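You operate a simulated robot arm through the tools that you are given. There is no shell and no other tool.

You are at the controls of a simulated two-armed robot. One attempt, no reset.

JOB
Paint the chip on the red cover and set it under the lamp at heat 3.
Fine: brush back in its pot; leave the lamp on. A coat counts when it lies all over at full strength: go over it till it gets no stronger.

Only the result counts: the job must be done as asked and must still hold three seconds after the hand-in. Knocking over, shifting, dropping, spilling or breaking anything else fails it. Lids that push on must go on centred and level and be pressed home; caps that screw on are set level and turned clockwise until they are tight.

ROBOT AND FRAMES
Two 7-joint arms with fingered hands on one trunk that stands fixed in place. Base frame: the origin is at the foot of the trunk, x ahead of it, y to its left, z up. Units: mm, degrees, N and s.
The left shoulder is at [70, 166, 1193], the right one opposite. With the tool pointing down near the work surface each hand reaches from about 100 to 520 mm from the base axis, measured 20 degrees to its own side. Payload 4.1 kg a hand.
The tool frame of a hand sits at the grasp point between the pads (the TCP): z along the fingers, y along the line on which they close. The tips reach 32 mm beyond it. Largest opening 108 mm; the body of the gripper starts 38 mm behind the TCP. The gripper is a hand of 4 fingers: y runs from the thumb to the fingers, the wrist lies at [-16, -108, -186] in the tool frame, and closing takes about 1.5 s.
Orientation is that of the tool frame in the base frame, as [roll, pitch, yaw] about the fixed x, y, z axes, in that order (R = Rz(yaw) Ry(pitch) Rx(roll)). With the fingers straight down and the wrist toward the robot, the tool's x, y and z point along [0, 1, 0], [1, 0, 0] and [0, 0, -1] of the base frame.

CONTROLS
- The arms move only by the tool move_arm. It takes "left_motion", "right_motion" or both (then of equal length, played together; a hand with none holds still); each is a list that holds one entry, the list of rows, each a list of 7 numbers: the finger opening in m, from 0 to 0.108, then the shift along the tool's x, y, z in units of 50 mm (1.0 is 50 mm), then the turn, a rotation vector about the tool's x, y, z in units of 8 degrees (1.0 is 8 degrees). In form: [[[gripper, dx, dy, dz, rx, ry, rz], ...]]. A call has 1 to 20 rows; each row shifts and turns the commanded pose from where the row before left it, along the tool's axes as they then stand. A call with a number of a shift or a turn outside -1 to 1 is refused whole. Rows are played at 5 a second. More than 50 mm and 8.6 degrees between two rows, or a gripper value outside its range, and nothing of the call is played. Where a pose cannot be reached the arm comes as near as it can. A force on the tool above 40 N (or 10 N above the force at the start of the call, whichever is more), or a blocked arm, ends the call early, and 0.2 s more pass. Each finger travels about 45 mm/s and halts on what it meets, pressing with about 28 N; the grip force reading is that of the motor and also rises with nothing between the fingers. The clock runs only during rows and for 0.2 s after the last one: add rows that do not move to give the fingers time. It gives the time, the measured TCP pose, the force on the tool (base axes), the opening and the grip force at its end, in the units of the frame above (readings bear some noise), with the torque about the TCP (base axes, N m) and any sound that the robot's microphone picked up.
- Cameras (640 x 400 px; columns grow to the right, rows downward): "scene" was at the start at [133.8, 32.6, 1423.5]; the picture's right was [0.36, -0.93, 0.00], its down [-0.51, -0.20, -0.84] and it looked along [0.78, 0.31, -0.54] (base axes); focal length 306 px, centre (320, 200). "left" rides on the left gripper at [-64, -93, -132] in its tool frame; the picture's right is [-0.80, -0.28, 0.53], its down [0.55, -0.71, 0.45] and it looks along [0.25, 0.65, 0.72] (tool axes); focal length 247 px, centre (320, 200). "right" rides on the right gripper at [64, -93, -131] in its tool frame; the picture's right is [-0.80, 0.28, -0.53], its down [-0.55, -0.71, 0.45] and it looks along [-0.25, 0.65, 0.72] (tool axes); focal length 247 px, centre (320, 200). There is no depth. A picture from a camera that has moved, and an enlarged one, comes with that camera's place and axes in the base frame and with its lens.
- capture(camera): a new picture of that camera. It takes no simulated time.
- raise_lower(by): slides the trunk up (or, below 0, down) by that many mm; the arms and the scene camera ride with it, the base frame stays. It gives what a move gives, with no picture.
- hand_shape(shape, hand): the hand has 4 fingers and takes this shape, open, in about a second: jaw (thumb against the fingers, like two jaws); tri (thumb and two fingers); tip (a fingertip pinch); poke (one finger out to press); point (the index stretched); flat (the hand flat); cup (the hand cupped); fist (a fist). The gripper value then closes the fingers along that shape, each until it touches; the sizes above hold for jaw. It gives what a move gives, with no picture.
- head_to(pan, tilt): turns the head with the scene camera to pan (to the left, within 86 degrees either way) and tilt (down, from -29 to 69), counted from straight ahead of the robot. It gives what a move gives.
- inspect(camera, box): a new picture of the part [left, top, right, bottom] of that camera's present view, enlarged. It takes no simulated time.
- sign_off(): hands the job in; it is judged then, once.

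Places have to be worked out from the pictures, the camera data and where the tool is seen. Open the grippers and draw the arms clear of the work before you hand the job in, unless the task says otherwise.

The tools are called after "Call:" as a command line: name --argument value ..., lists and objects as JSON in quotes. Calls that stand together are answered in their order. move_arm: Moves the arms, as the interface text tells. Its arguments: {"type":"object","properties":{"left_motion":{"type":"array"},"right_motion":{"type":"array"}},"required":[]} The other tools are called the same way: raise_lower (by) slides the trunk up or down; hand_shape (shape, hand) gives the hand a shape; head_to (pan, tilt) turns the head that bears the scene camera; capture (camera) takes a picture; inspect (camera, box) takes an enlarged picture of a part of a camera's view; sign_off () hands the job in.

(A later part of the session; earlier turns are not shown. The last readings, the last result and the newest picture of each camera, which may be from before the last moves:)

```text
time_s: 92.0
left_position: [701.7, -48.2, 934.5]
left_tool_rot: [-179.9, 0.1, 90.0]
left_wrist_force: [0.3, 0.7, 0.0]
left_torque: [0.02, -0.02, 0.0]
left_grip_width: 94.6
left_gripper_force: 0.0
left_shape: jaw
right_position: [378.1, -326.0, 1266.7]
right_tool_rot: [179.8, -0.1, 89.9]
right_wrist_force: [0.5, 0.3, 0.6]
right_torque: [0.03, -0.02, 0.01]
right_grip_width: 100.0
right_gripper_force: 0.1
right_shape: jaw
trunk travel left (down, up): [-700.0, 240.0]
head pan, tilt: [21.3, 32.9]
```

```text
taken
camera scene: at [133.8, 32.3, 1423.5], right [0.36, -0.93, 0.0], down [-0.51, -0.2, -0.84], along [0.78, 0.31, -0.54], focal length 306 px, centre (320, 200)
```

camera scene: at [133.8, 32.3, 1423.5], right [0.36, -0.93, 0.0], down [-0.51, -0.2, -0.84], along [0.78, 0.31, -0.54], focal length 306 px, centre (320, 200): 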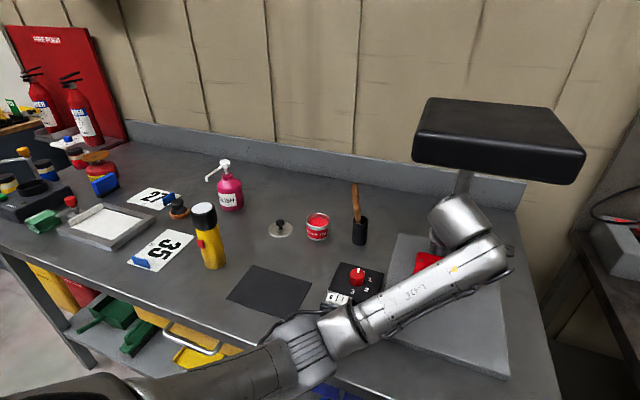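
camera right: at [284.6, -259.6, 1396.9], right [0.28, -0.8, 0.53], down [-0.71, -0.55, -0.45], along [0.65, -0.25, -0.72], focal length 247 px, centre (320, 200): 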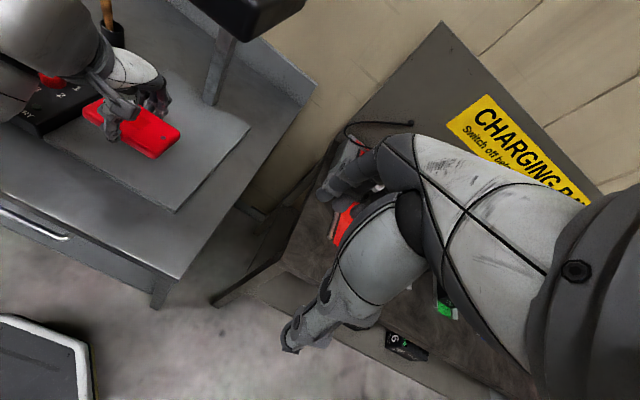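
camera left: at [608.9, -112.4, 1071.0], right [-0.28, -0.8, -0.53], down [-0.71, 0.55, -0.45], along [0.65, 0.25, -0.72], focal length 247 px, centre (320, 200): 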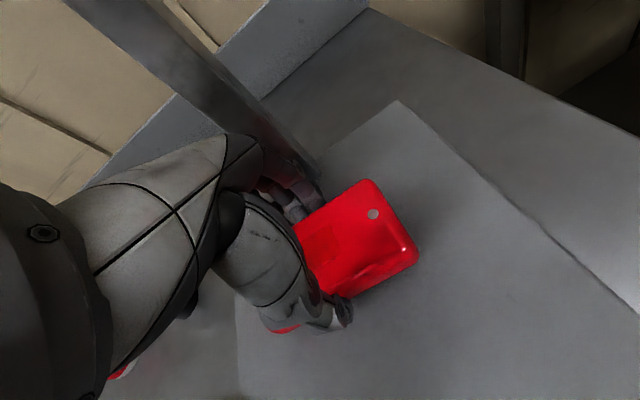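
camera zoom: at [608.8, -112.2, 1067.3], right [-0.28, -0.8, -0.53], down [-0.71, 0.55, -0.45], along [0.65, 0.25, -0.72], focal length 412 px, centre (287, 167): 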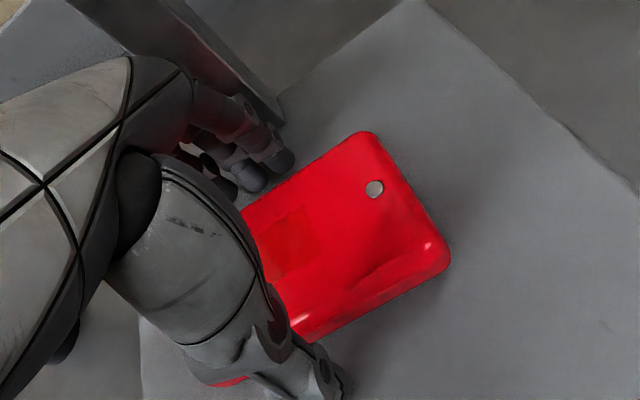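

The cover sits flat under the lamp, released. To back out without hitting lamp or cover I'll tilt the fingers 12° forward (which lowers the wrist) while lifting 20 mm so the far fingers clear the cover's top.

Call:
move_arm --left_motion '[[[0.1, 0, 0, -0.1, -0.375, 0, 0], [0.1, 0, 0, -0.1, -0.375, 0, 0], [0.1, 0, 0, -0.1, -0.375, 0, 0], [0.1, 0, 0, -0.12, -0.375, 0, 0], [0.1, 0, 0, 0, 0, 0, 0]]]'

Call:
inspect --camera "right" --box '[100, 0, 300, 160]'

Call:
capture --camera "left"

Call:
inspect --camera "scene" --box '[380, 80, 600, 320]'

```text
time_s: 93.2
left_position: [699.7, -46.4, 956.2]
left_tool_rot: [168.1, 0.0, 90.0]
left_wrist_force: [0.7, 0.5, -0.3]
left_torque: [0.01, 0.01, 0.02]
left_grip_width: 99.7
left_gripper_force: 0.1
left_shape: jaw
right_position: [378.4, -326.4, 1265.4]
right_tool_rot: [179.8, -0.1, 89.9]
right_wrist_force: [-0.3, -0.9, -0.4]
right_torque: [0.03, -0.01, 0.0]
right_grip_width: 100.1
right_gripper_force: 0.0
right_shape: jaw
trunk travel left (down, up): [-700.0, 240.0]
head pan, tilt: [21.3, 32.9]
```

```text
2.50 times, centred on (200, 80) of right
camera zoom: at [284.7, -260.6, 1396.7], right [0.28, -0.8, 0.53], down [-0.71, -0.55, -0.45], along [0.65, -0.25, -0.72], focal length 617 px, centre (620, 500)
```

zoom: 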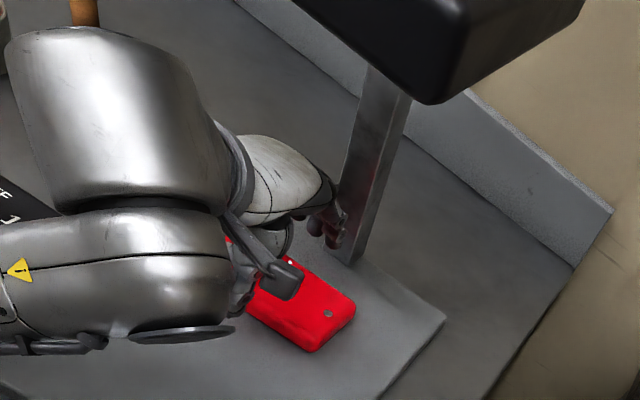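

```text
taken
camera left: at [581.9, -112.0, 1066.0], right [-0.17, -0.8, -0.58], down [-0.6, 0.55, -0.58], along [0.78, 0.25, -0.57], focal length 247 px, centre (320, 200)
```

left: 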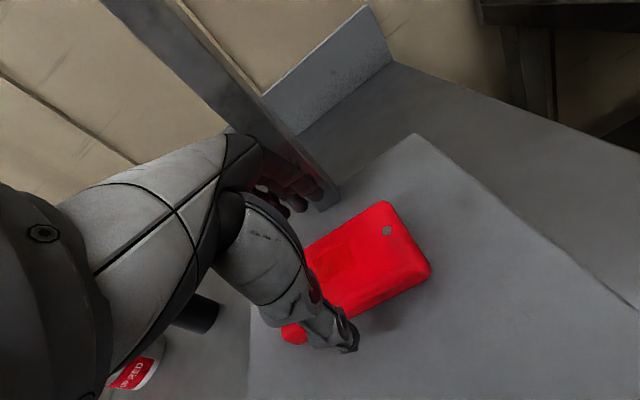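

```text
1.67 times, centred on (490, 200) of scene
camera zoom: at [134.0, 32.3, 1423.5], right [0.36, -0.93, 0.0], down [-0.51, -0.2, -0.84], along [0.78, 0.31, -0.54], focal length 509 px, centre (37, 200)
```

zoom: 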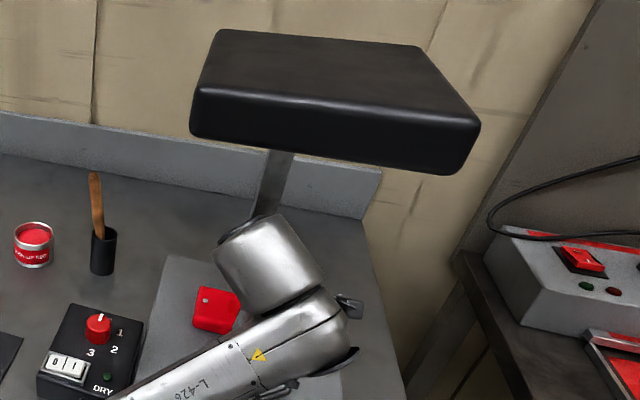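

No contact. I'll back straight out toward the robot (−x) by about 160 mm.

Call:
move_arm --left_motion '[[[0.1, 0, -0.25, -0.15, 0, 0, 0], [0.1, 0, -0.49, -0.104, 0, 0, 0], [0.1, 0, -0.587, -0.125, 0, 0, 0], [0.1, 0, -0.587, -0.125, 0, 0, 0], [0.1, 0, -0.587, -0.125, 0, 0, 0], [0.1, 0, -0.587, -0.125, 0, 0, 0], [0.1, 0, 0, 0, 0, 0, 0]]]'

Call:
capture --camera "left"

Call:
inspect --camera "scene" --box '[300, 80, 600, 380]'

Call:
inspect --camera "right" --box '[0, 0, 320, 220]'

```text
time_s: 94.7
left_position: [568.6, 13.0, 948.6]
left_tool_rot: [164.9, -8.0, 93.5]
left_wrist_force: [-0.1, 0.1, 0.3]
left_torque: [-0.05, 0.0, 0.0]
left_grip_width: 99.6
left_gripper_force: 0.1
left_shape: jaw
right_position: [376.5, -327.3, 1265.1]
right_tool_rot: [179.8, -0.2, 89.8]
right_wrist_force: [0.1, 0.2, 0.6]
right_torque: [0.03, -0.01, -0.02]
right_grip_width: 100.1
right_gripper_force: 0.1
right_shape: jaw
trunk travel left (down, up): [-700.0, 240.0]
head pan, tilt: [21.3, 32.9]
stopped in row 7 (left hand): the arm was blocked; the commanded pose is now the measured one
```

```text
taken
camera left: at [450.1, -72.4, 1042.8], right [-0.09, -0.71, -0.69], down [-0.6, 0.59, -0.53], along [0.79, 0.37, -0.48], focal length 247 px, centre (320, 200)
```

left: 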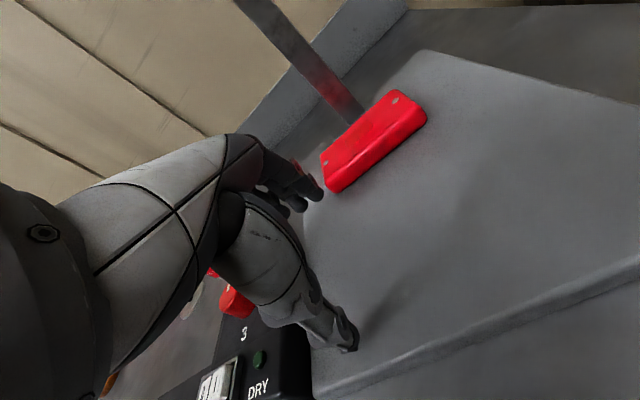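

```text
1.33 times, centred on (450, 230) of scene
camera zoom: at [133.6, 32.1, 1423.5], right [0.36, -0.93, 0.0], down [-0.51, -0.2, -0.84], along [0.78, 0.31, -0.54], focal length 407 px, centre (147, 160)
```

zoom: 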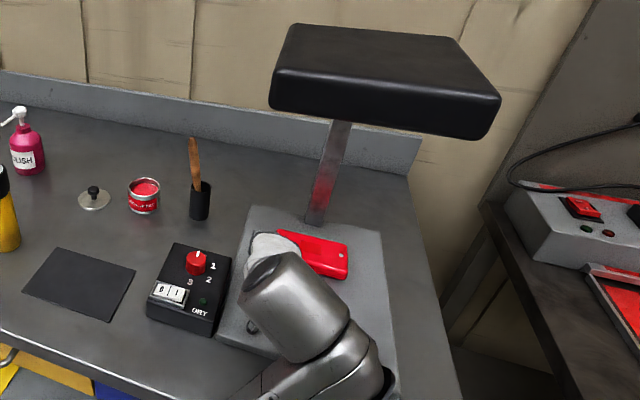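

```text
1.82 times, centred on (160, 110) of right
camera zoom: at [284.2, -260.8, 1396.9], right [0.28, -0.8, 0.53], down [-0.7, -0.55, -0.45], along [0.65, -0.25, -0.72], focal length 449 px, centre (611, 364)
```

zoom: 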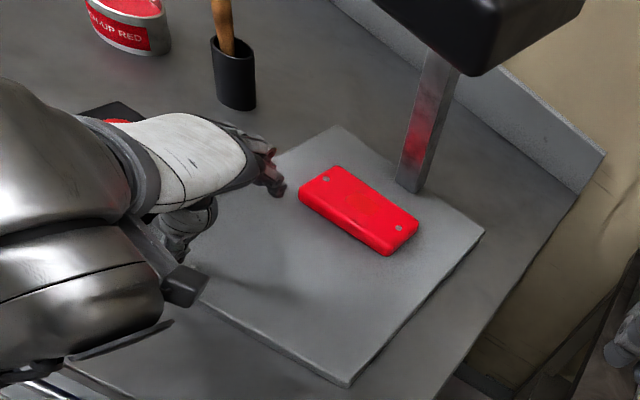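

The arm reports being blocked and the hand drifted to y≈13, though the cover itself hasn't moved (screws at (701,5) and (701,−93)). I'll look at the elbow and table edge before moving further.

Call:
capture --camera "scene"

Call:
head_to --pan 10 --tilt 60

Call:
capture --camera "scene"

```text
taken
camera scene: at [133.6, 32.1, 1423.5], right [0.36, -0.93, 0.0], down [-0.51, -0.2, -0.84], along [0.78, 0.31, -0.54], focal length 306 px, centre (320, 200)
```

scene: 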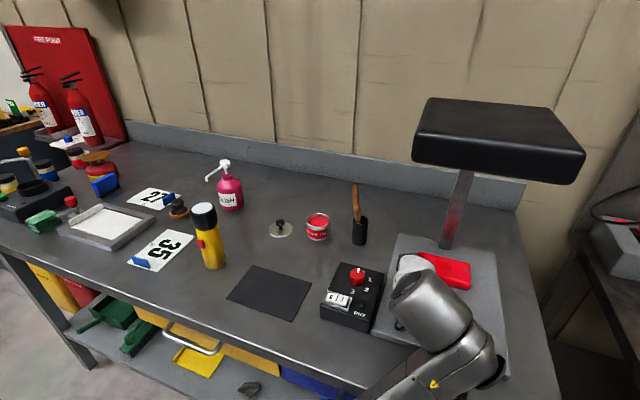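

```text
time_s: 95.6
left_position: [568.3, 12.1, 948.4]
left_tool_rot: [164.9, -7.9, 93.5]
left_wrist_force: [0.4, -0.3, 0.0]
left_torque: [0.01, 0.0, 0.01]
left_grip_width: 99.9
left_gripper_force: 0.1
left_shape: jaw
right_position: [377.0, -326.9, 1265.2]
right_tool_rot: [179.7, -0.1, 89.9]
right_wrist_force: [0.5, 0.1, 0.0]
right_torque: [0.02, 0.01, 0.03]
right_grip_width: 100.2
right_gripper_force: 0.1
right_shape: jaw
trunk travel left (down, up): [-700.0, 240.0]
head pan, tilt: [10.0, 60.0]
```

```text
taken
camera scene: at [116.3, 11.6, 1386.0], right [0.17, -0.98, 0.0], down [-0.85, -0.15, -0.5], along [0.49, 0.09, -0.87], focal length 306 px, centre (320, 200)
```

scene: 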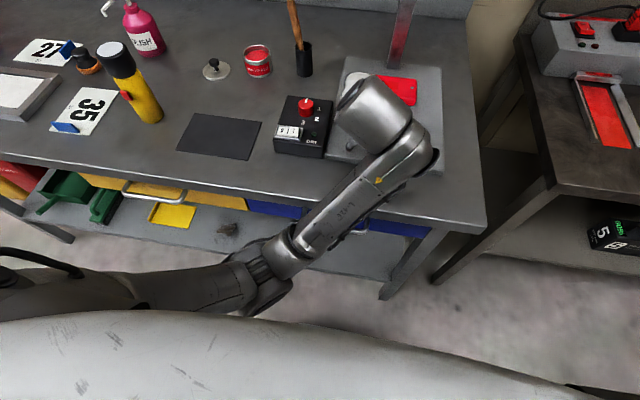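

The left elbow came up against the torso as the arm folded across the body. I'll lift the hand straight up (it's clear of the lamp head here) and then move left, away from the body.

Call:
move_arm --left_motion '[[[0.1, 0.0835, 0.155, -0.574, 0, 0, 0], [0.1, 0.0835, 0.155, -0.574, 0, 0, 0], [0.1, 0.0835, 0.155, -0.574, 0, 0, 0], [0.1, 0, 0, 0, 0, 0, 0]]]'

Call:
capture --camera "scene"

Call:
capture --camera "left"

```text
time_s: 96.6
left_position: [586.5, 66.3, 1028.8]
left_tool_rot: [163.0, -14.2, 97.8]
left_wrist_force: [-0.2, 0.6, 0.0]
left_torque: [-0.02, 0.05, 0.01]
left_grip_width: 99.9
left_gripper_force: 0.1
left_shape: jaw
right_position: [377.2, -325.8, 1266.5]
right_tool_rot: [179.8, -0.1, 89.9]
right_wrist_force: [0.5, 0.4, 0.3]
right_torque: [0.01, -0.01, 0.0]
right_grip_width: 100.1
right_gripper_force: 0.1
right_shape: jaw
trunk travel left (down, up): [-700.0, 240.0]
head pan, tilt: [10.0, 60.0]
stopped in row 4 (left hand): the arm was blocked; the commanded pose is now the measured one
```

```text
taken
camera scene: at [116.3, 11.6, 1385.9], right [0.17, -0.98, 0.0], down [-0.85, -0.15, -0.5], along [0.49, 0.09, -0.87], focal length 306 px, centre (320, 200)
```

scene: 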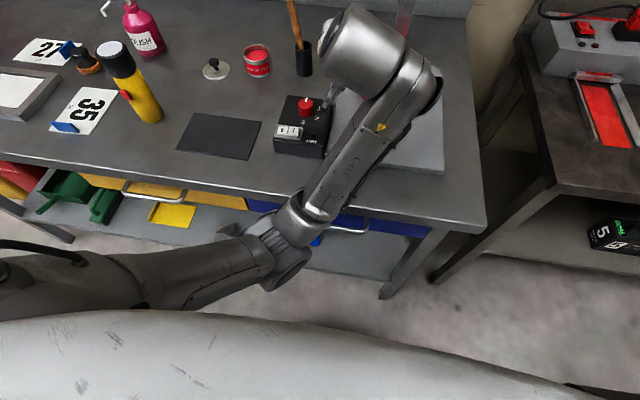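

```text
taken
camera left: at [472.3, -37.1, 1107.7], right [-0.03, -0.64, -0.77], down [-0.63, 0.61, -0.48], along [0.77, 0.47, -0.42], focal length 247 px, centre (320, 200)
```

left: 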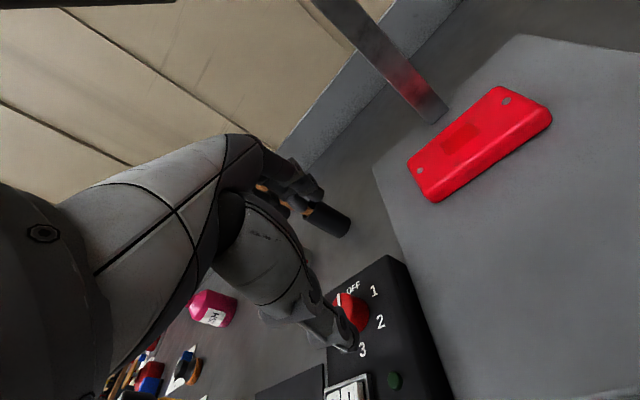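

The hand drifted toward +y again while lifting, but it's clear of knob, cover and lamp. I'll continue up and left to unfold the arm.

Call:
move_arm --left_motion '[[[0.1, 0.674, 0.148, -0.208, 0, 0, 0], [0.1, 0.674, 0.148, -0.208, 0, 0, 0], [0.1, 0.674, 0.148, -0.208, 0, 0, 0], [0.1, 0.674, 0.148, -0.208, 0, 0, 0], [0.1, 0, 0, 0, 0, 0, 0]]]'

Call:
capture --camera "scene"

Call:
capture --camera "left"

```text
time_s: 97.8
left_position: [585.3, 182.7, 1108.2]
left_tool_rot: [163.0, -14.1, 97.6]
left_wrist_force: [0.2, 0.0, -0.3]
left_torque: [-0.02, -0.01, -0.04]
left_grip_width: 99.9
left_gripper_force: 0.0
left_shape: jaw
right_position: [378.2, -325.8, 1264.5]
right_tool_rot: [179.9, 0.0, 89.9]
right_wrist_force: [-1.2, -0.5, -0.1]
right_torque: [0.0, 0.0, 0.0]
right_grip_width: 100.0
right_gripper_force: 0.1
right_shape: jaw
trunk travel left (down, up): [-700.0, 240.0]
head pan, tilt: [10.0, 60.0]
```

```text
taken
camera scene: at [116.2, 10.8, 1386.0], right [0.17, -0.98, 0.0], down [-0.85, -0.15, -0.5], along [0.49, 0.09, -0.87], focal length 306 px, centre (320, 200)
```

scene: 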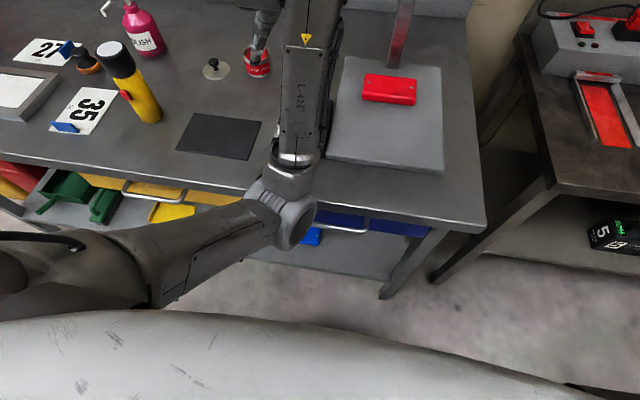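

```text
taken
camera left: at [471.6, 80.1, 1188.3], right [-0.03, -0.64, -0.77], down [-0.63, 0.61, -0.48], along [0.77, 0.47, -0.42], focal length 247 px, centre (320, 200)
```

left: 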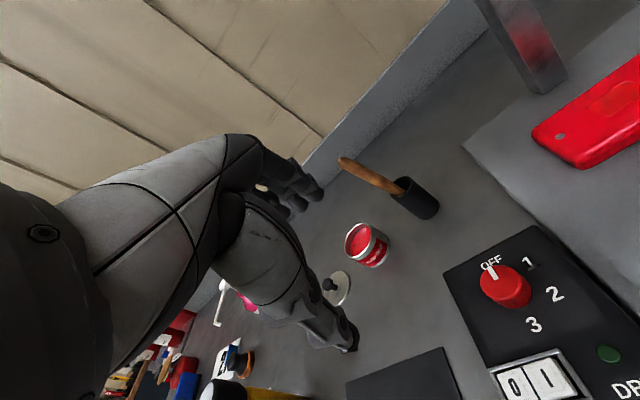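

The arm is free again. The dial reads OFF→1→2→3 clockwise with about 60° between marks, so it needs a 180° clockwise turn. I'll straighten the tool to point down and turn the head to view the box.

Call:
move_arm --left_motion '[[[0.1, 0, 0, 0, 0.4975, -0.475, 0.175], [0.1, 0, 0, 0, 0.4975, -0.475, 0.175], [0.09, 0, 0, 0, 0.4975, -0.475, 0.175], [0.08, 0, 0, 0, 0.4975, -0.475, 0.175], [0.07, 0, 0, 0, 0, 0, 0]]]'

Call:
head_to --pan 12 --tilt 45

Call:
capture --camera "scene"

Call:
capture --camera "left"

```text
time_s: 99.2
left_position: [623.5, 231.9, 1105.9]
left_tool_rot: [178.6, -2.3, 93.5]
left_wrist_force: [-0.2, -0.2, 0.8]
left_torque: [0.01, 0.02, 0.04]
left_grip_width: 70.4
left_gripper_force: 0.0
left_shape: jaw
left hand out of reach, approached as far as the arm can: row 3, 4
right_position: [377.2, -326.3, 1264.9]
right_tool_rot: [179.8, 0.0, 90.0]
right_wrist_force: [0.6, 0.7, 0.3]
right_torque: [0.04, -0.02, 0.01]
right_grip_width: 100.2
right_gripper_force: 0.1
right_shape: jaw
trunk travel left (down, up): [-700.0, 240.0]
head pan, tilt: [10.0, 60.0]
stopped in row 5 (left hand): the arm was blocked; the commanded pose is now the measured one
```

```text
time_s: 100.0
left_position: [623.2, 230.5, 1103.9]
left_tool_rot: [178.6, -2.4, 93.6]
left_wrist_force: [-0.3, 0.1, -0.2]
left_torque: [-0.01, -0.04, -0.01]
left_grip_width: 70.4
left_gripper_force: 0.0
left_shape: jaw
right_position: [378.5, -325.6, 1265.4]
right_tool_rot: [179.9, -0.1, 89.9]
right_wrist_force: [0.1, -0.6, 0.0]
right_torque: [0.04, -0.02, 0.02]
right_grip_width: 100.2
right_gripper_force: 0.0
right_shape: jaw
trunk travel left (down, up): [-700.0, 240.0]
head pan, tilt: [12.0, 45.0]
```

```text
taken
camera scene: at [130.2, 16.8, 1405.4], right [0.21, -0.98, 0.0], down [-0.69, -0.15, -0.71], along [0.69, 0.15, -0.71], focal length 306 px, centre (320, 200)
```

scene: 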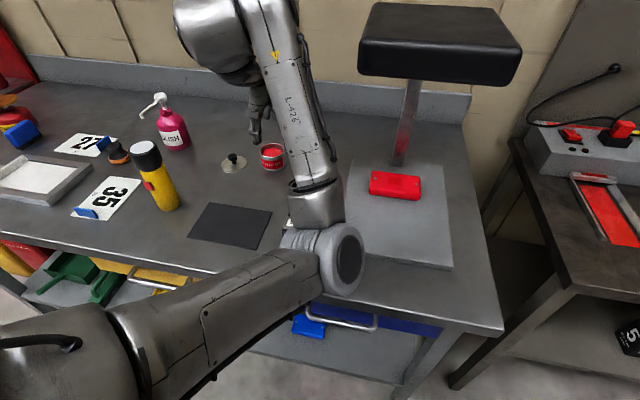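

```text
taken
camera left: at [531.1, 155.1, 1232.2], right [-0.22, -0.79, -0.57], down [-0.73, 0.52, -0.44], along [0.65, 0.32, -0.69], focal length 247 px, centre (320, 200)
```

left: 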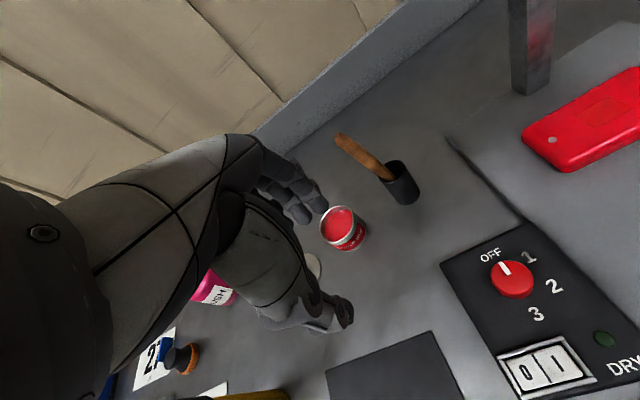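

The left arm's elbow is folded inward, which limits it, so I'll use the right arm for the dial and switch. First I'll carry the left hand up and to the left, out of the way.

Call:
move_arm --left_motion '[[[0.07, 0.5, -0.1, -0.4, 0, 0, 0], [0.07, 0.5, -0.2, -0.4, 0, 0, 0], [0.07, 0.5, -0.2, -0.4, 0, 0, 0], [0.07, 0.6, -0.2, -0.3, 0, 0, 0], [0.07, 0.6, -0.2, -0.3, 0, 0, 0], [0.07, 0.6, -0.2, -0.3, 0, 0, 0], [0.07, 0, 0, 0, 0, 0, 0]]]'

Call:
capture --camera "scene"

Call:
capture --camera "left"

```text
time_s: 101.5
left_position: [554.7, 383.5, 1214.4]
left_tool_rot: [178.6, -2.2, 93.2]
left_wrist_force: [0.2, 0.4, -0.7]
left_torque: [0.03, 0.0, 0.0]
left_grip_width: 70.4
left_gripper_force: 0.1
left_shape: jaw
right_position: [378.3, -326.4, 1264.5]
right_tool_rot: [179.9, -0.1, 89.8]
right_wrist_force: [-0.2, -0.8, 0.4]
right_torque: [0.02, 0.0, -0.01]
right_grip_width: 100.2
right_gripper_force: 0.1
right_shape: jaw
trunk travel left (down, up): [-700.0, 240.0]
head pan, tilt: [12.0, 45.0]
```

```text
taken
camera scene: at [130.7, 16.2, 1405.4], right [0.21, -0.98, 0.0], down [-0.69, -0.15, -0.71], along [0.69, 0.15, -0.71], focal length 306 px, centre (320, 200)
```

scene: 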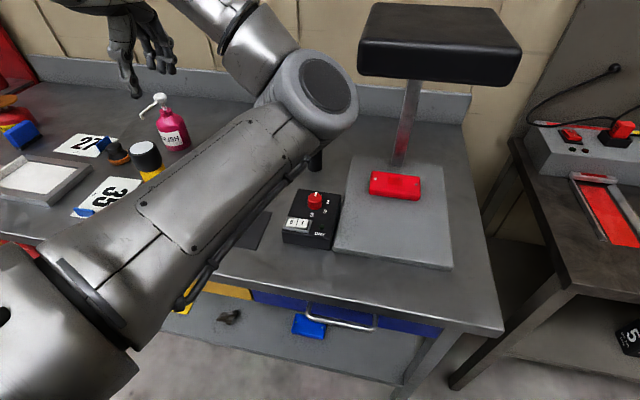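

```text
taken
camera left: at [464.3, 310.1, 1342.1], right [-0.23, -0.79, -0.57], down [-0.73, 0.53, -0.44], along [0.65, 0.31, -0.69], focal length 247 px, centre (320, 200)
```

left: 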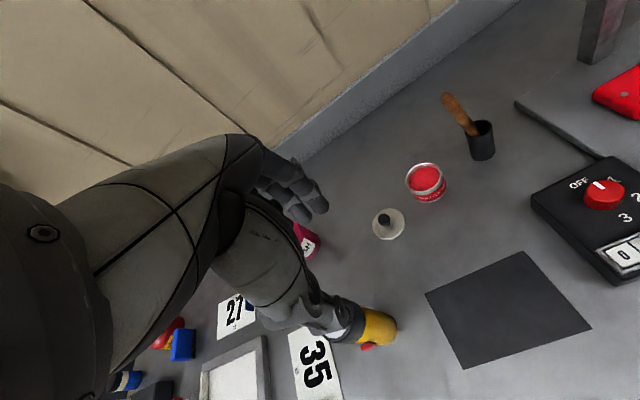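

The elbow is now high and inward over the box. I'll move the left hand further left and back so that it clears the box area.

Call:
move_arm --left_motion '[[[0.07, 0.57, -0.3, -0.15, 0, 0, 0], [0.07, 0.57, -0.3, -0.15, 0, 0, 0], [0.07, 0.57, -0.3, -0.15, 0, 0, 0], [0.07, 0.57, -0.3, -0.15, 0, 0, 0], [0.07, 0.57, -0.3, -0.15, 0, 0, 0], [0.07, 0.57, -0.3, -0.15, 0, 0, 0], [0.07, 0, 0, 0, 0, 0, 0]]]'

Call:
capture --camera "scene"

```text
time_s: 103.2
left_position: [455.7, 548.1, 1262.5]
left_tool_rot: [178.7, -2.2, 93.4]
left_wrist_force: [0.5, 0.1, 0.4]
left_torque: [0.03, 0.0, 0.0]
left_grip_width: 70.1
left_gripper_force: 0.1
left_shape: jaw
right_position: [379.3, -326.9, 1265.7]
right_tool_rot: [180.0, -0.1, 89.8]
right_wrist_force: [-0.8, 0.0, 1.2]
right_torque: [-0.01, 0.0, -0.02]
right_grip_width: 100.2
right_gripper_force: 0.2
right_shape: jaw
trunk travel left (down, up): [-700.0, 240.0]
head pan, tilt: [12.0, 45.0]
```

```text
taken
camera scene: at [130.8, 16.2, 1405.4], right [0.21, -0.98, 0.0], down [-0.69, -0.15, -0.71], along [0.69, 0.15, -0.71], focal length 306 px, centre (320, 200)
```

scene: 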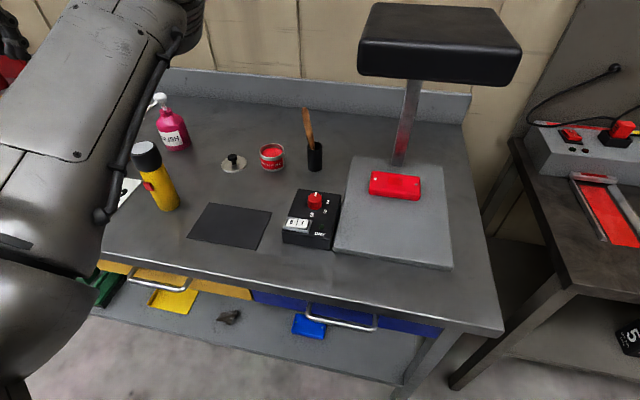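

The left arm is clear and the box is in full view. I'll zoom in on it to fix the knob and switch positions.

Call:
inspect --camera "scene" --box '[270, 170, 350, 260]'

Call:
inspect --camera "right" --box '[0, 40, 130, 150]'

Call:
inspect --camera "scene" --box '[340, 140, 460, 280]'

```text
4.44 times, centred on (310, 215) of scene
camera zoom: at [130.8, 16.2, 1405.4], right [0.21, -0.98, 0.0], down [-0.69, -0.15, -0.71], along [0.69, 0.15, -0.71], focal length 1358 px, centre (364, 133)
```

zoom: 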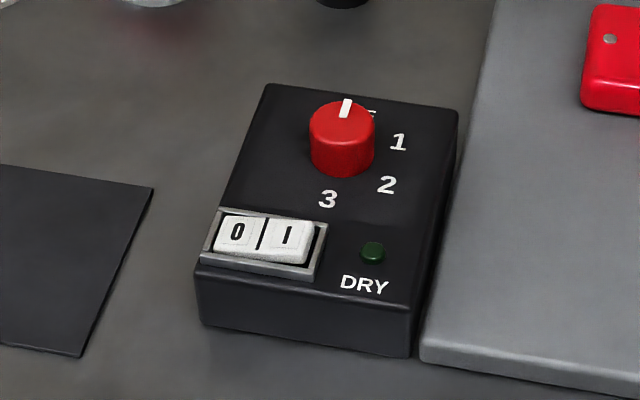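

```text
3.64 times, centred on (65, 95) of right
camera zoom: at [285.0, -261.2, 1396.5], right [0.28, -0.8, 0.53], down [-0.71, -0.55, -0.45], along [0.65, -0.25, -0.72], focal length 898 px, centre (1247, 582)
```

zoom: 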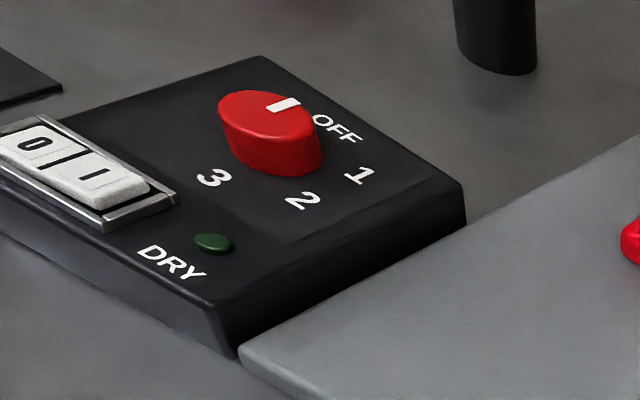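

```text
2.86 times, centred on (400, 210) of scene
camera zoom: at [130.8, 16.2, 1405.4], right [0.21, -0.98, 0.0], down [-0.69, -0.15, -0.71], along [0.69, 0.15, -0.71], focal length 873 px, centre (91, 171)
```

zoom: 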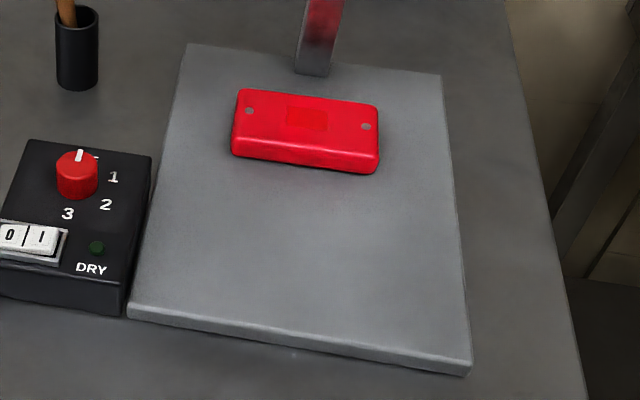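

The knob top is at about (587,124,946), 31 mm across; box top is at z≈918; the switch's "I" half is at (526,137,925). I'll bring the right hand around in front of the lamp to a waypoint near the box.

Call:
move_arm --right_motion '[[[0.09, 0.652, 0.142, 0.33, 0, 0, 0], [0.08, 0.652, 0.142, 0.33, 0, 0, 0], [0.07, 0.652, 0.142, 0.33, 0, 0, 0], [0.06, 0.652, 0.142, 0.33, 0, 0, 0], [0.06, 0.652, 0.142, 0.33, 0, 0, 0], [0.06, 0.652, 0.142, 0.33, 0, 0, 0], [0.06, 0.652, 0.142, 0.33, 0, 0, 0], [0.06, 0.652, 0.142, 0.33, 0, 0, 0], [0.06, 0.652, 0.142, 0.33, 0, 0, 0], [0.06, 0.652, 0.142, 0.33, 0, 0, 0], [0.06, 0, 0, 0, 0, 0, 0]]]'

Call:
capture --camera "scene"

Call:
capture --camera "right"

```text
time_s: 105.5
left_position: [455.2, 548.5, 1263.3]
left_tool_rot: [178.7, -2.2, 93.3]
left_wrist_force: [-0.2, 0.0, -0.1]
left_torque: [0.02, 0.01, 0.03]
left_grip_width: 70.5
left_gripper_force: 0.1
left_shape: jaw
right_position: [449.6, 0.4, 1099.1]
right_tool_rot: [179.8, 0.0, 90.0]
right_wrist_force: [0.4, 0.0, -0.4]
right_torque: [0.01, -0.02, 0.0]
right_grip_width: 60.6
right_gripper_force: 0.2
right_shape: jaw
trunk travel left (down, up): [-700.0, 240.0]
head pan, tilt: [12.0, 45.0]
```

```text
taken
camera scene: at [129.9, 15.9, 1405.5], right [0.21, -0.98, 0.0], down [-0.69, -0.15, -0.71], along [0.69, 0.15, -0.71], focal length 306 px, centre (320, 200)
```

scene: 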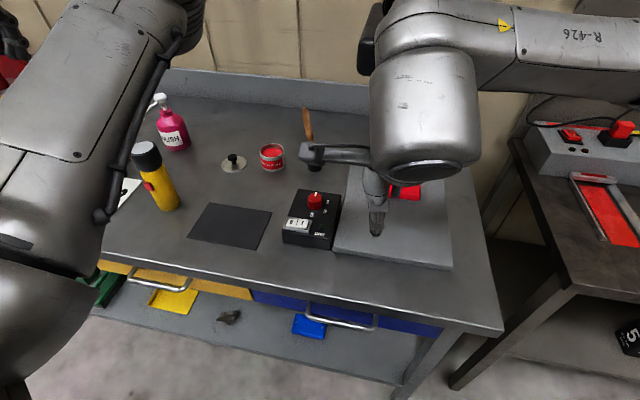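

```text
taken
camera right: at [356.6, 65.5, 1231.3], right [0.28, -0.8, 0.53], down [-0.7, -0.55, -0.45], along [0.65, -0.25, -0.72], focal length 247 px, centre (320, 200)
```

right: 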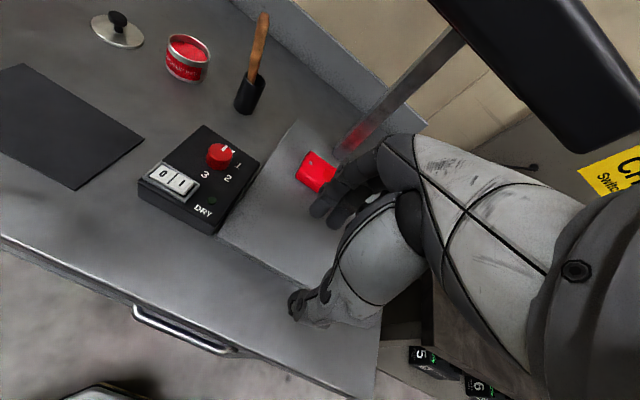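

Now rotate the right hand +60° in yaw (to about 150°), so I have room to turn clockwise later.

Call:
move_arm --right_motion '[[[0.06, 0, 0, 0, 0, 0, -0.9375], [0.06, 0, 0, 0, 0, 0, -0.9375], [0.06, 0, 0, 0, 0, 0, -0.9375], [0.06, 0, 0, 0, 0, 0, -0.9375], [0.06, 0, 0, 0, 0, 0, -0.9375], [0.06, 0, 0, 0, 0, 0, -0.9375], [0.06, 0, 0, 0, 0, 0, -0.9375], [0.06, 0, 0, 0, 0, 0, -0.9375], [0.06, 0, 0, 0, 0, 0, 0]]]'

Call:
capture --camera "scene"

Call:
capture --camera "right"

```text
time_s: 107.5
left_position: [455.7, 549.3, 1262.7]
left_tool_rot: [178.7, -2.1, 93.4]
left_wrist_force: [-0.5, -0.1, 0.4]
left_torque: [-0.01, -0.01, -0.01]
left_grip_width: 70.2
left_gripper_force: 0.1
left_shape: jaw
right_position: [449.6, 1.2, 1100.9]
right_tool_rot: [179.8, 0.1, 150.0]
right_wrist_force: [-1.4, 0.7, -0.1]
right_torque: [0.0, -0.02, 0.0]
right_grip_width: 60.4
right_gripper_force: 0.0
right_shape: jaw
trunk travel left (down, up): [-700.0, 240.0]
head pan, tilt: [12.0, 45.0]
```

```text
taken
camera scene: at [130.2, 17.3, 1405.4], right [0.21, -0.98, 0.0], down [-0.69, -0.15, -0.71], along [0.69, 0.15, -0.71], focal length 306 px, centre (320, 200)
```

scene: 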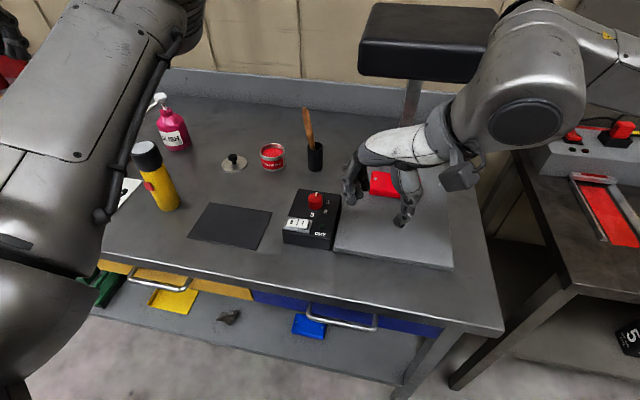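

```text
taken
camera right: at [346.9, -46.5, 1232.1], right [0.83, -0.15, 0.53], down [0.12, -0.89, -0.45], along [0.54, 0.44, -0.72], focal length 247 px, centre (320, 200)
```

right: 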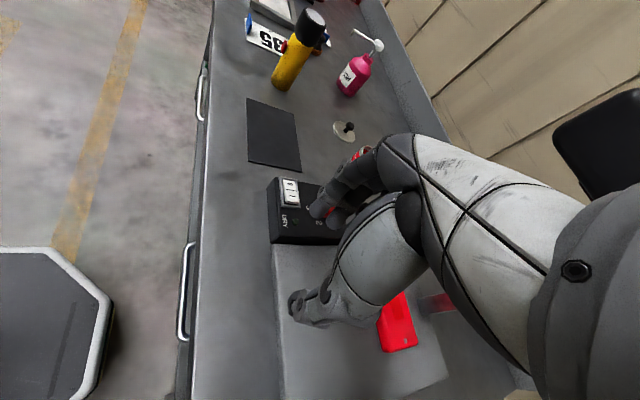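

The right hand turned freely. I'll approach low, below the lamp head's level: first to (490,124,995), then trim yaw to 130°.

Call:
move_arm --right_motion '[[[0.06, 0.108, 0.506, 0.42, 0, 0, 0], [0.06, 0.108, 0.506, 0.42, 0, 0, 0], [0.06, 0.108, 0.506, 0.42, 0, 0, 0], [0.06, 0.108, 0.506, 0.42, 0, 0, 0], [0.06, 0.108, 0.506, 0.42, 0, 0, 0], [0.06, 0, 0, 0, 0, 0, 0.833], [0.06, 0, 0, 0, 0, 0, 0.833], [0.06, 0, 0, 0, 0, 0, 0.833], [0.06, 0, 0, 0, 0, 0, 0]]]'

Call:
capture --camera "scene"

Call:
capture --camera "right"

```text
time_s: 109.5
left_position: [455.8, 549.3, 1263.1]
left_tool_rot: [178.8, -2.1, 93.4]
left_wrist_force: [0.8, -0.3, 0.4]
left_torque: [-0.01, -0.04, 0.01]
left_grip_width: 70.2
left_gripper_force: 0.1
left_shape: jaw
right_position: [489.0, 123.7, 996.0]
right_tool_rot: [179.7, 0.0, 129.8]
right_wrist_force: [0.0, 0.6, 0.4]
right_torque: [0.0, 0.02, -0.02]
right_grip_width: 60.4
right_gripper_force: 0.0
right_shape: jaw
trunk travel left (down, up): [-700.0, 240.0]
head pan, tilt: [12.0, 45.0]
```

```text
taken
camera scene: at [130.4, 16.5, 1405.4], right [0.21, -0.98, 0.0], down [-0.69, -0.15, -0.71], along [0.69, 0.15, -0.71], focal length 306 px, centre (320, 200)
```

scene: 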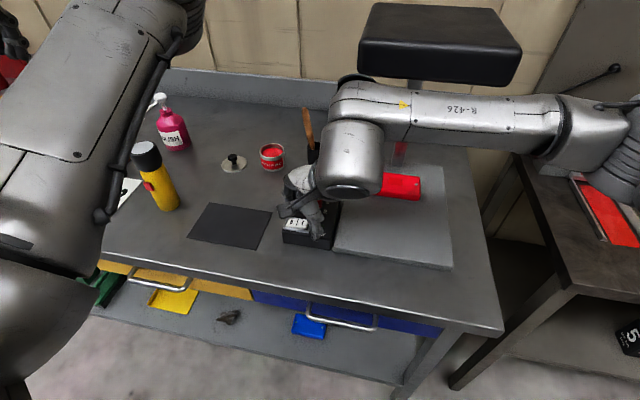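

```text
taken
camera right: at [376.9, 113.7, 1127.3], right [0.73, -0.43, 0.53], down [-0.19, -0.87, -0.45], along [0.66, 0.23, -0.72], focal length 247 px, centre (320, 200)
```

right: 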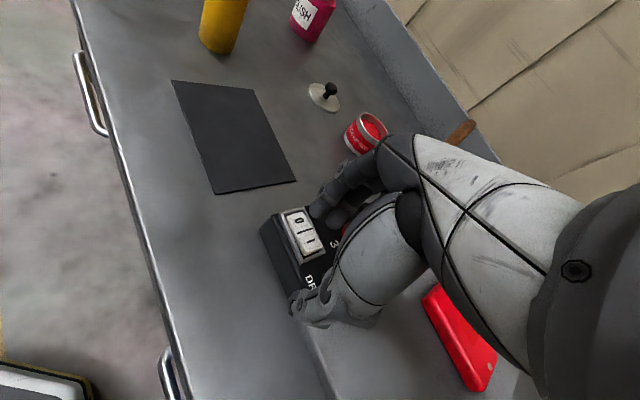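

Clear. I'll move +x so the hand straddles above the knob, staying 15 mm over it.

Call:
move_arm --right_motion '[[[0.06, -0.315, 0.375, 0, 0, 0, 0], [0.06, -0.315, 0.375, 0, 0, 0, 0], [0.06, -0.315, 0.375, 0, 0, 0, 0], [0.06, -0.315, 0.375, 0, 0, 0, 0], [0.06, 0, 0, 0, 0, 0, 0]]]'

Call:
capture --camera "scene"

Call:
inspect --camera "right" --box '[200, 130, 440, 350]'

Call:
capture --camera "left"

```text
time_s: 110.8
left_position: [441.2, 551.8, 1268.1]
left_tool_rot: [177.9, -2.0, 93.4]
left_wrist_force: [-0.4, 0.0, -0.2]
left_torque: [-0.03, 0.03, -0.05]
left_grip_width: 70.6
left_gripper_force: 0.0
left_shape: jaw
right_position: [570.7, 126.6, 999.1]
right_tool_rot: [179.7, 0.6, 130.7]
right_wrist_force: [0.6, -0.5, 0.3]
right_torque: [0.01, -0.02, -0.01]
right_grip_width: 60.2
right_gripper_force: 0.1
right_shape: jaw
trunk travel left (down, up): [-700.0, 240.0]
head pan, tilt: [12.0, 45.0]
```

```text
taken
camera scene: at [111.9, 19.5, 1406.3], right [0.21, -0.98, 0.0], down [-0.68, -0.15, -0.72], along [0.7, 0.15, -0.7], focal length 306 px, centre (320, 200)
```

scene: 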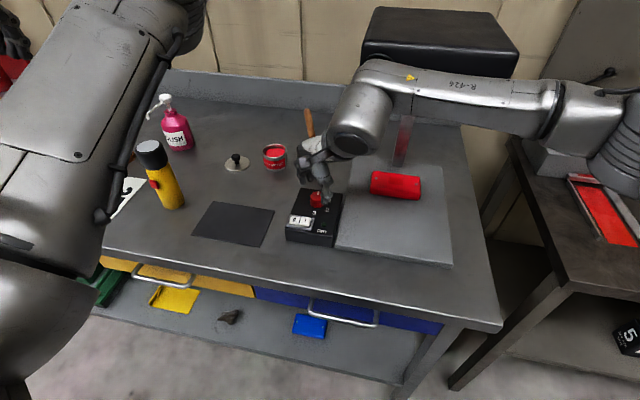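

```text
1.82 times, centred on (320, 240) of right
camera zoom: at [456.5, 116.8, 1130.2], right [0.73, -0.42, 0.54], down [-0.17, -0.88, -0.45], along [0.66, 0.23, -0.71], focal length 449 px, centre (320, 127)
```

zoom: 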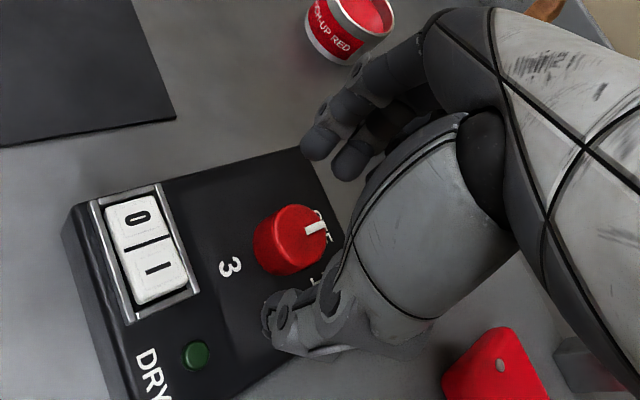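

```text
taken
camera left: at [347.7, 477.4, 1393.4], right [-0.22, -0.79, -0.57], down [-0.72, 0.52, -0.45], along [0.66, 0.31, -0.69], focal length 247 px, centre (320, 200)
```

left: 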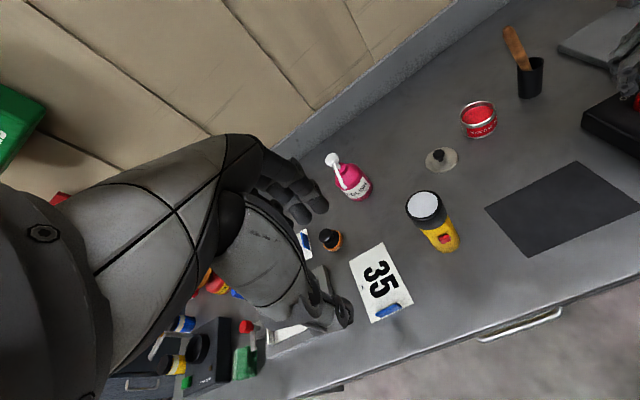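

Warning: the trunk was pushed back ~18 mm, so the right forearm must be pressing on the lamp head's front. I'll back off immediately along −x.

Call:
move_arm --right_motion '[[[0.06, 0.32, -0.38, 0, 0, 0, 0], [0.06, 0.32, -0.38, 0, 0, 0, 0], [0.06, 0, 0, 0, 0, 0, 0]]]'

Call:
capture --camera "scene"

Call:
inspect --camera "scene" --box '[320, 0, 540, 280]'

```text
time_s: 111.5
left_position: [455.6, 549.8, 1263.1]
left_tool_rot: [178.7, -2.3, 93.4]
left_wrist_force: [0.5, -0.5, -0.1]
left_torque: [0.01, 0.06, -0.01]
left_grip_width: 70.4
left_gripper_force: 0.1
left_shape: jaw
right_position: [539.4, 122.4, 997.5]
right_tool_rot: [179.9, 0.1, 129.9]
right_wrist_force: [-1.2, -0.4, 0.6]
right_torque: [0.0, 0.0, -0.01]
right_grip_width: 60.2
right_gripper_force: 0.1
right_shape: jaw
trunk travel left (down, up): [-700.0, 240.0]
head pan, tilt: [12.0, 45.0]
```

```text
taken
camera scene: at [130.7, 16.8, 1405.5], right [0.21, -0.98, 0.0], down [-0.69, -0.15, -0.71], along [0.69, 0.15, -0.71], focal length 306 px, centre (320, 200)
```

scene: 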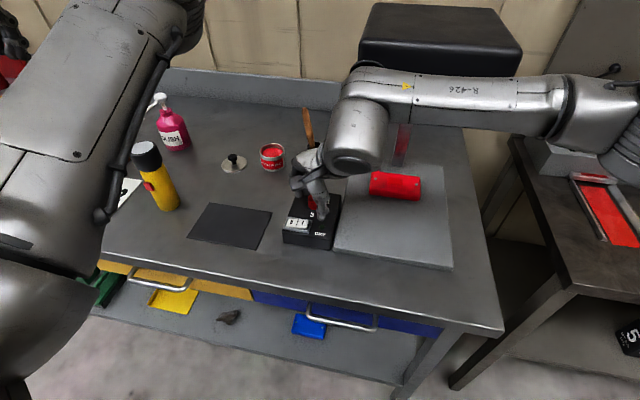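

```text
1.43 times, centred on (430, 140) of scene
camera zoom: at [130.7, 16.8, 1405.5], right [0.21, -0.98, 0.0], down [-0.69, -0.15, -0.71], along [0.69, 0.15, -0.71], focal length 436 px, centre (163, 286)
```

zoom: 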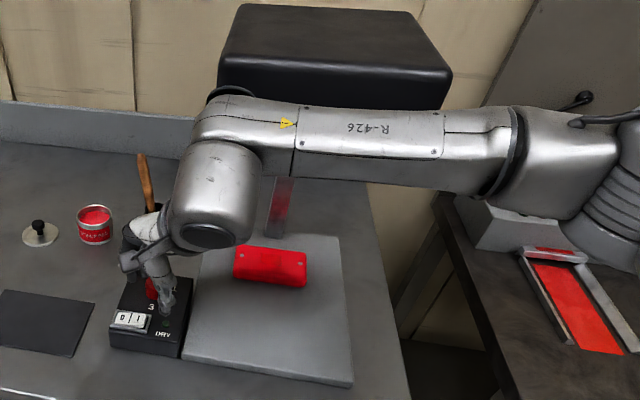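

Trunk recovered and the lamp hasn't moved. At yaw 130° the right forearm sits too far forward, so I'll turn the hand back to yaw ≈100°, which puts the wrist further back, before approaching again.

Call:
move_arm --right_motion '[[[0.06, 0, 0, 0, 0, 0, 0.9375], [0.06, 0, 0, 0, 0, 0, 0.9375], [0.06, 0, 0, 0, 0, 0, 0.9375], [0.06, 0, 0, 0, 0, 0, 0.9375], [0.06, 0, 0, 0, 0, 0, 0]]]'

Call:
capture --camera "scene"

Call:
inspect --camera "right" --box '[140, 80, 440, 350]'

```text
time_s: 112.8
left_position: [455.8, 548.8, 1262.7]
left_tool_rot: [178.7, -2.2, 93.3]
left_wrist_force: [-0.4, -0.4, -0.3]
left_torque: [0.02, -0.02, 0.0]
left_grip_width: 70.1
left_gripper_force: 0.1
left_shape: jaw
right_position: [538.1, 123.8, 996.2]
right_tool_rot: [179.7, -0.1, 99.9]
right_wrist_force: [0.7, -0.1, 0.2]
right_torque: [0.0, 0.02, 0.01]
right_grip_width: 60.3
right_gripper_force: 0.1
right_shape: jaw
trunk travel left (down, up): [-700.0, 240.0]
head pan, tilt: [12.0, 45.0]
```

```text
taken
camera scene: at [131.0, 16.4, 1405.4], right [0.21, -0.98, 0.0], down [-0.69, -0.15, -0.71], along [0.69, 0.15, -0.71], focal length 306 px, centre (320, 200)
```

scene: 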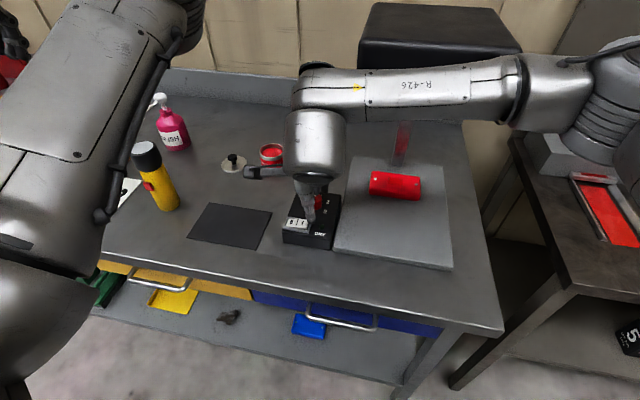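

```text
1.48 times, centred on (290, 215) of right
camera zoom: at [435.9, 171.2, 1127.4], right [0.41, -0.74, 0.53], down [-0.6, -0.66, -0.45], along [0.68, -0.13, -0.72], focal length 366 px, centre (364, 178)
```

zoom: 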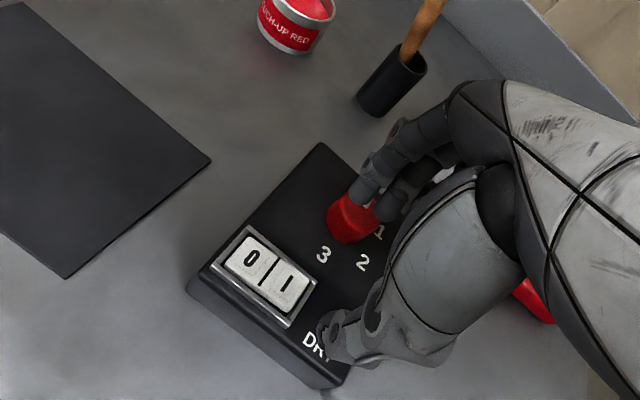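

The forearm's vertical offset would still bring it too near the lamp. Instead I'll use a hand tilted with fingers pointing forward-down and closing horizontally, which keeps the wrist low and back. First I'll retreat to x≈490 and yaw to 180°.

Call:
move_arm --right_motion '[[[0.06, 0.083, -0.473, -0.18, 0, 0, 0], [0.06, 0.083, -0.473, -0.18, 0, 0, 0], [0.06, 0, 0, 0, 0, 0, -0.909], [0.06, 0, 0, 0, 0, 0, -0.909], [0.06, 0, 0, 0, 0, 0, -0.909], [0.06, 0, 0, 0, 0, 0, -0.909], [0.06, 0, 0, 0, 0, 0, -0.909], [0.06, 0, 0, 0, 0, 0, -0.909], [0.06, 0, 0, 0, 0, 0, -0.909], [0.06, 0, 0, 0, 0, 0, -0.909], [0.06, 0, 0, 0, 0, 0, -0.909], [0.06, 0, 0, 0, 0, 0, -0.909], [0.06, 0, 0, 0, 0, 0, -0.909], [0.06, 0, 0, 0, 0, 0, 0]]]'

Call:
capture --camera "scene"

```text
time_s: 115.8
left_position: [457.8, 549.9, 1262.4]
left_tool_rot: [178.7, -2.2, 93.3]
left_wrist_force: [-0.3, 0.2, -0.6]
left_torque: [0.0, 0.02, -0.01]
left_grip_width: 70.3
left_gripper_force: 0.1
left_shape: jaw
right_position: [491.0, 123.0, 1013.8]
right_tool_rot: [179.9, 0.1, 165.4]
right_wrist_force: [-0.1, 0.4, -0.5]
right_torque: [0.04, 0.01, 0.0]
right_grip_width: 60.2
right_gripper_force: 0.1
right_shape: jaw
right hand out of reach, approached as far as the arm can: row 12, 13
trunk travel left (down, up): [-700.0, 240.0]
head pan, tilt: [12.0, 45.0]
```

```text
taken
camera scene: at [130.6, 17.0, 1405.4], right [0.21, -0.98, 0.0], down [-0.69, -0.15, -0.71], along [0.69, 0.15, -0.71], focal length 306 px, centre (320, 200)
```

scene: 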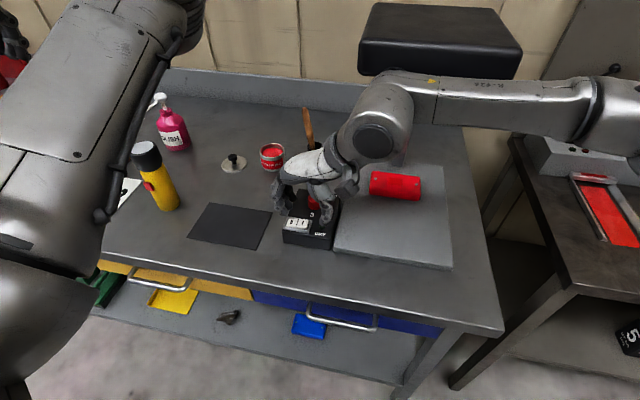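

Yaw is limited to about 165° with the tool straight down. I'll add the forward tilt of 30° now and see what's reachable.

Call:
move_arm --right_motion '[[[0.06, 0, 0, 0, 0, -0.75, 0], [0.06, 0, 0, 0, 0, -0.75, 0], [0.06, 0, 0, 0, 0, -0.75, 0], [0.06, 0, 0, 0, 0, -0.75, 0], [0.06, 0, 0, 0, 0, -0.75, 0], [0.06, 0, 0, 0, 0, 0, 0]]]'

Call:
capture --camera "scene"

Call:
capture --camera "right"

```text
time_s: 117.2
left_position: [456.7, 548.5, 1263.7]
left_tool_rot: [178.7, -2.2, 93.2]
left_wrist_force: [-0.1, -0.5, 0.2]
left_torque: [-0.02, 0.0, -0.01]
left_grip_width: 70.3
left_gripper_force: 0.1
left_shape: jaw
right_position: [490.6, 123.2, 1013.2]
right_tool_rot: [179.8, 30.2, 165.3]
right_wrist_force: [-0.3, -0.9, 0.8]
right_torque: [0.01, 0.0, -0.01]
right_grip_width: 60.4
right_gripper_force: 0.1
right_shape: jaw
trunk travel left (down, up): [-700.0, 240.0]
head pan, tilt: [12.0, 45.0]
```

```text
taken
camera scene: at [130.7, 16.7, 1405.4], right [0.21, -0.98, 0.0], down [-0.69, -0.15, -0.71], along [0.69, 0.15, -0.71], focal length 306 px, centre (320, 200)
```

scene: 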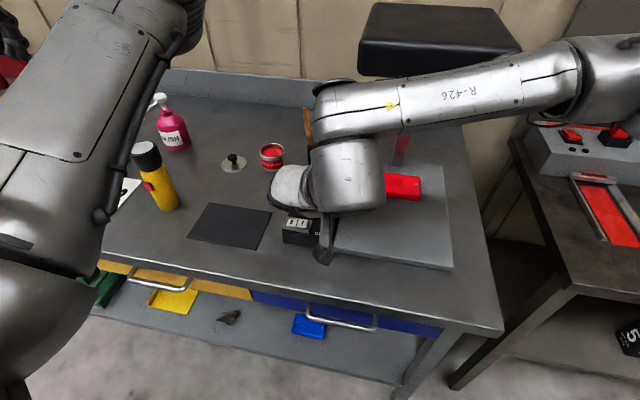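

```text
taken
camera right: at [349.3, 65.6, 1095.2], right [0.48, 0.17, 0.86], down [0.5, -0.86, -0.11], along [0.72, 0.48, -0.49], focal length 247 px, centre (320, 200)
```

right: 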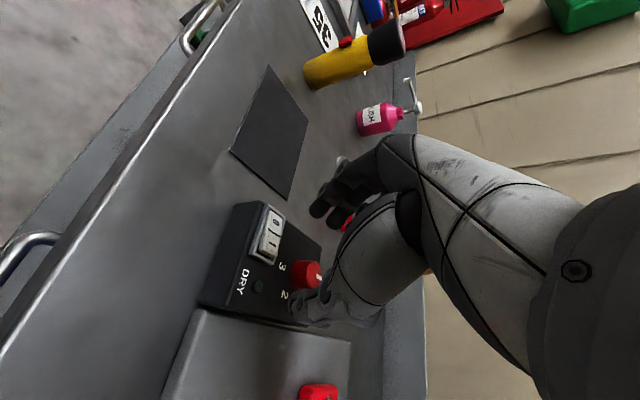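

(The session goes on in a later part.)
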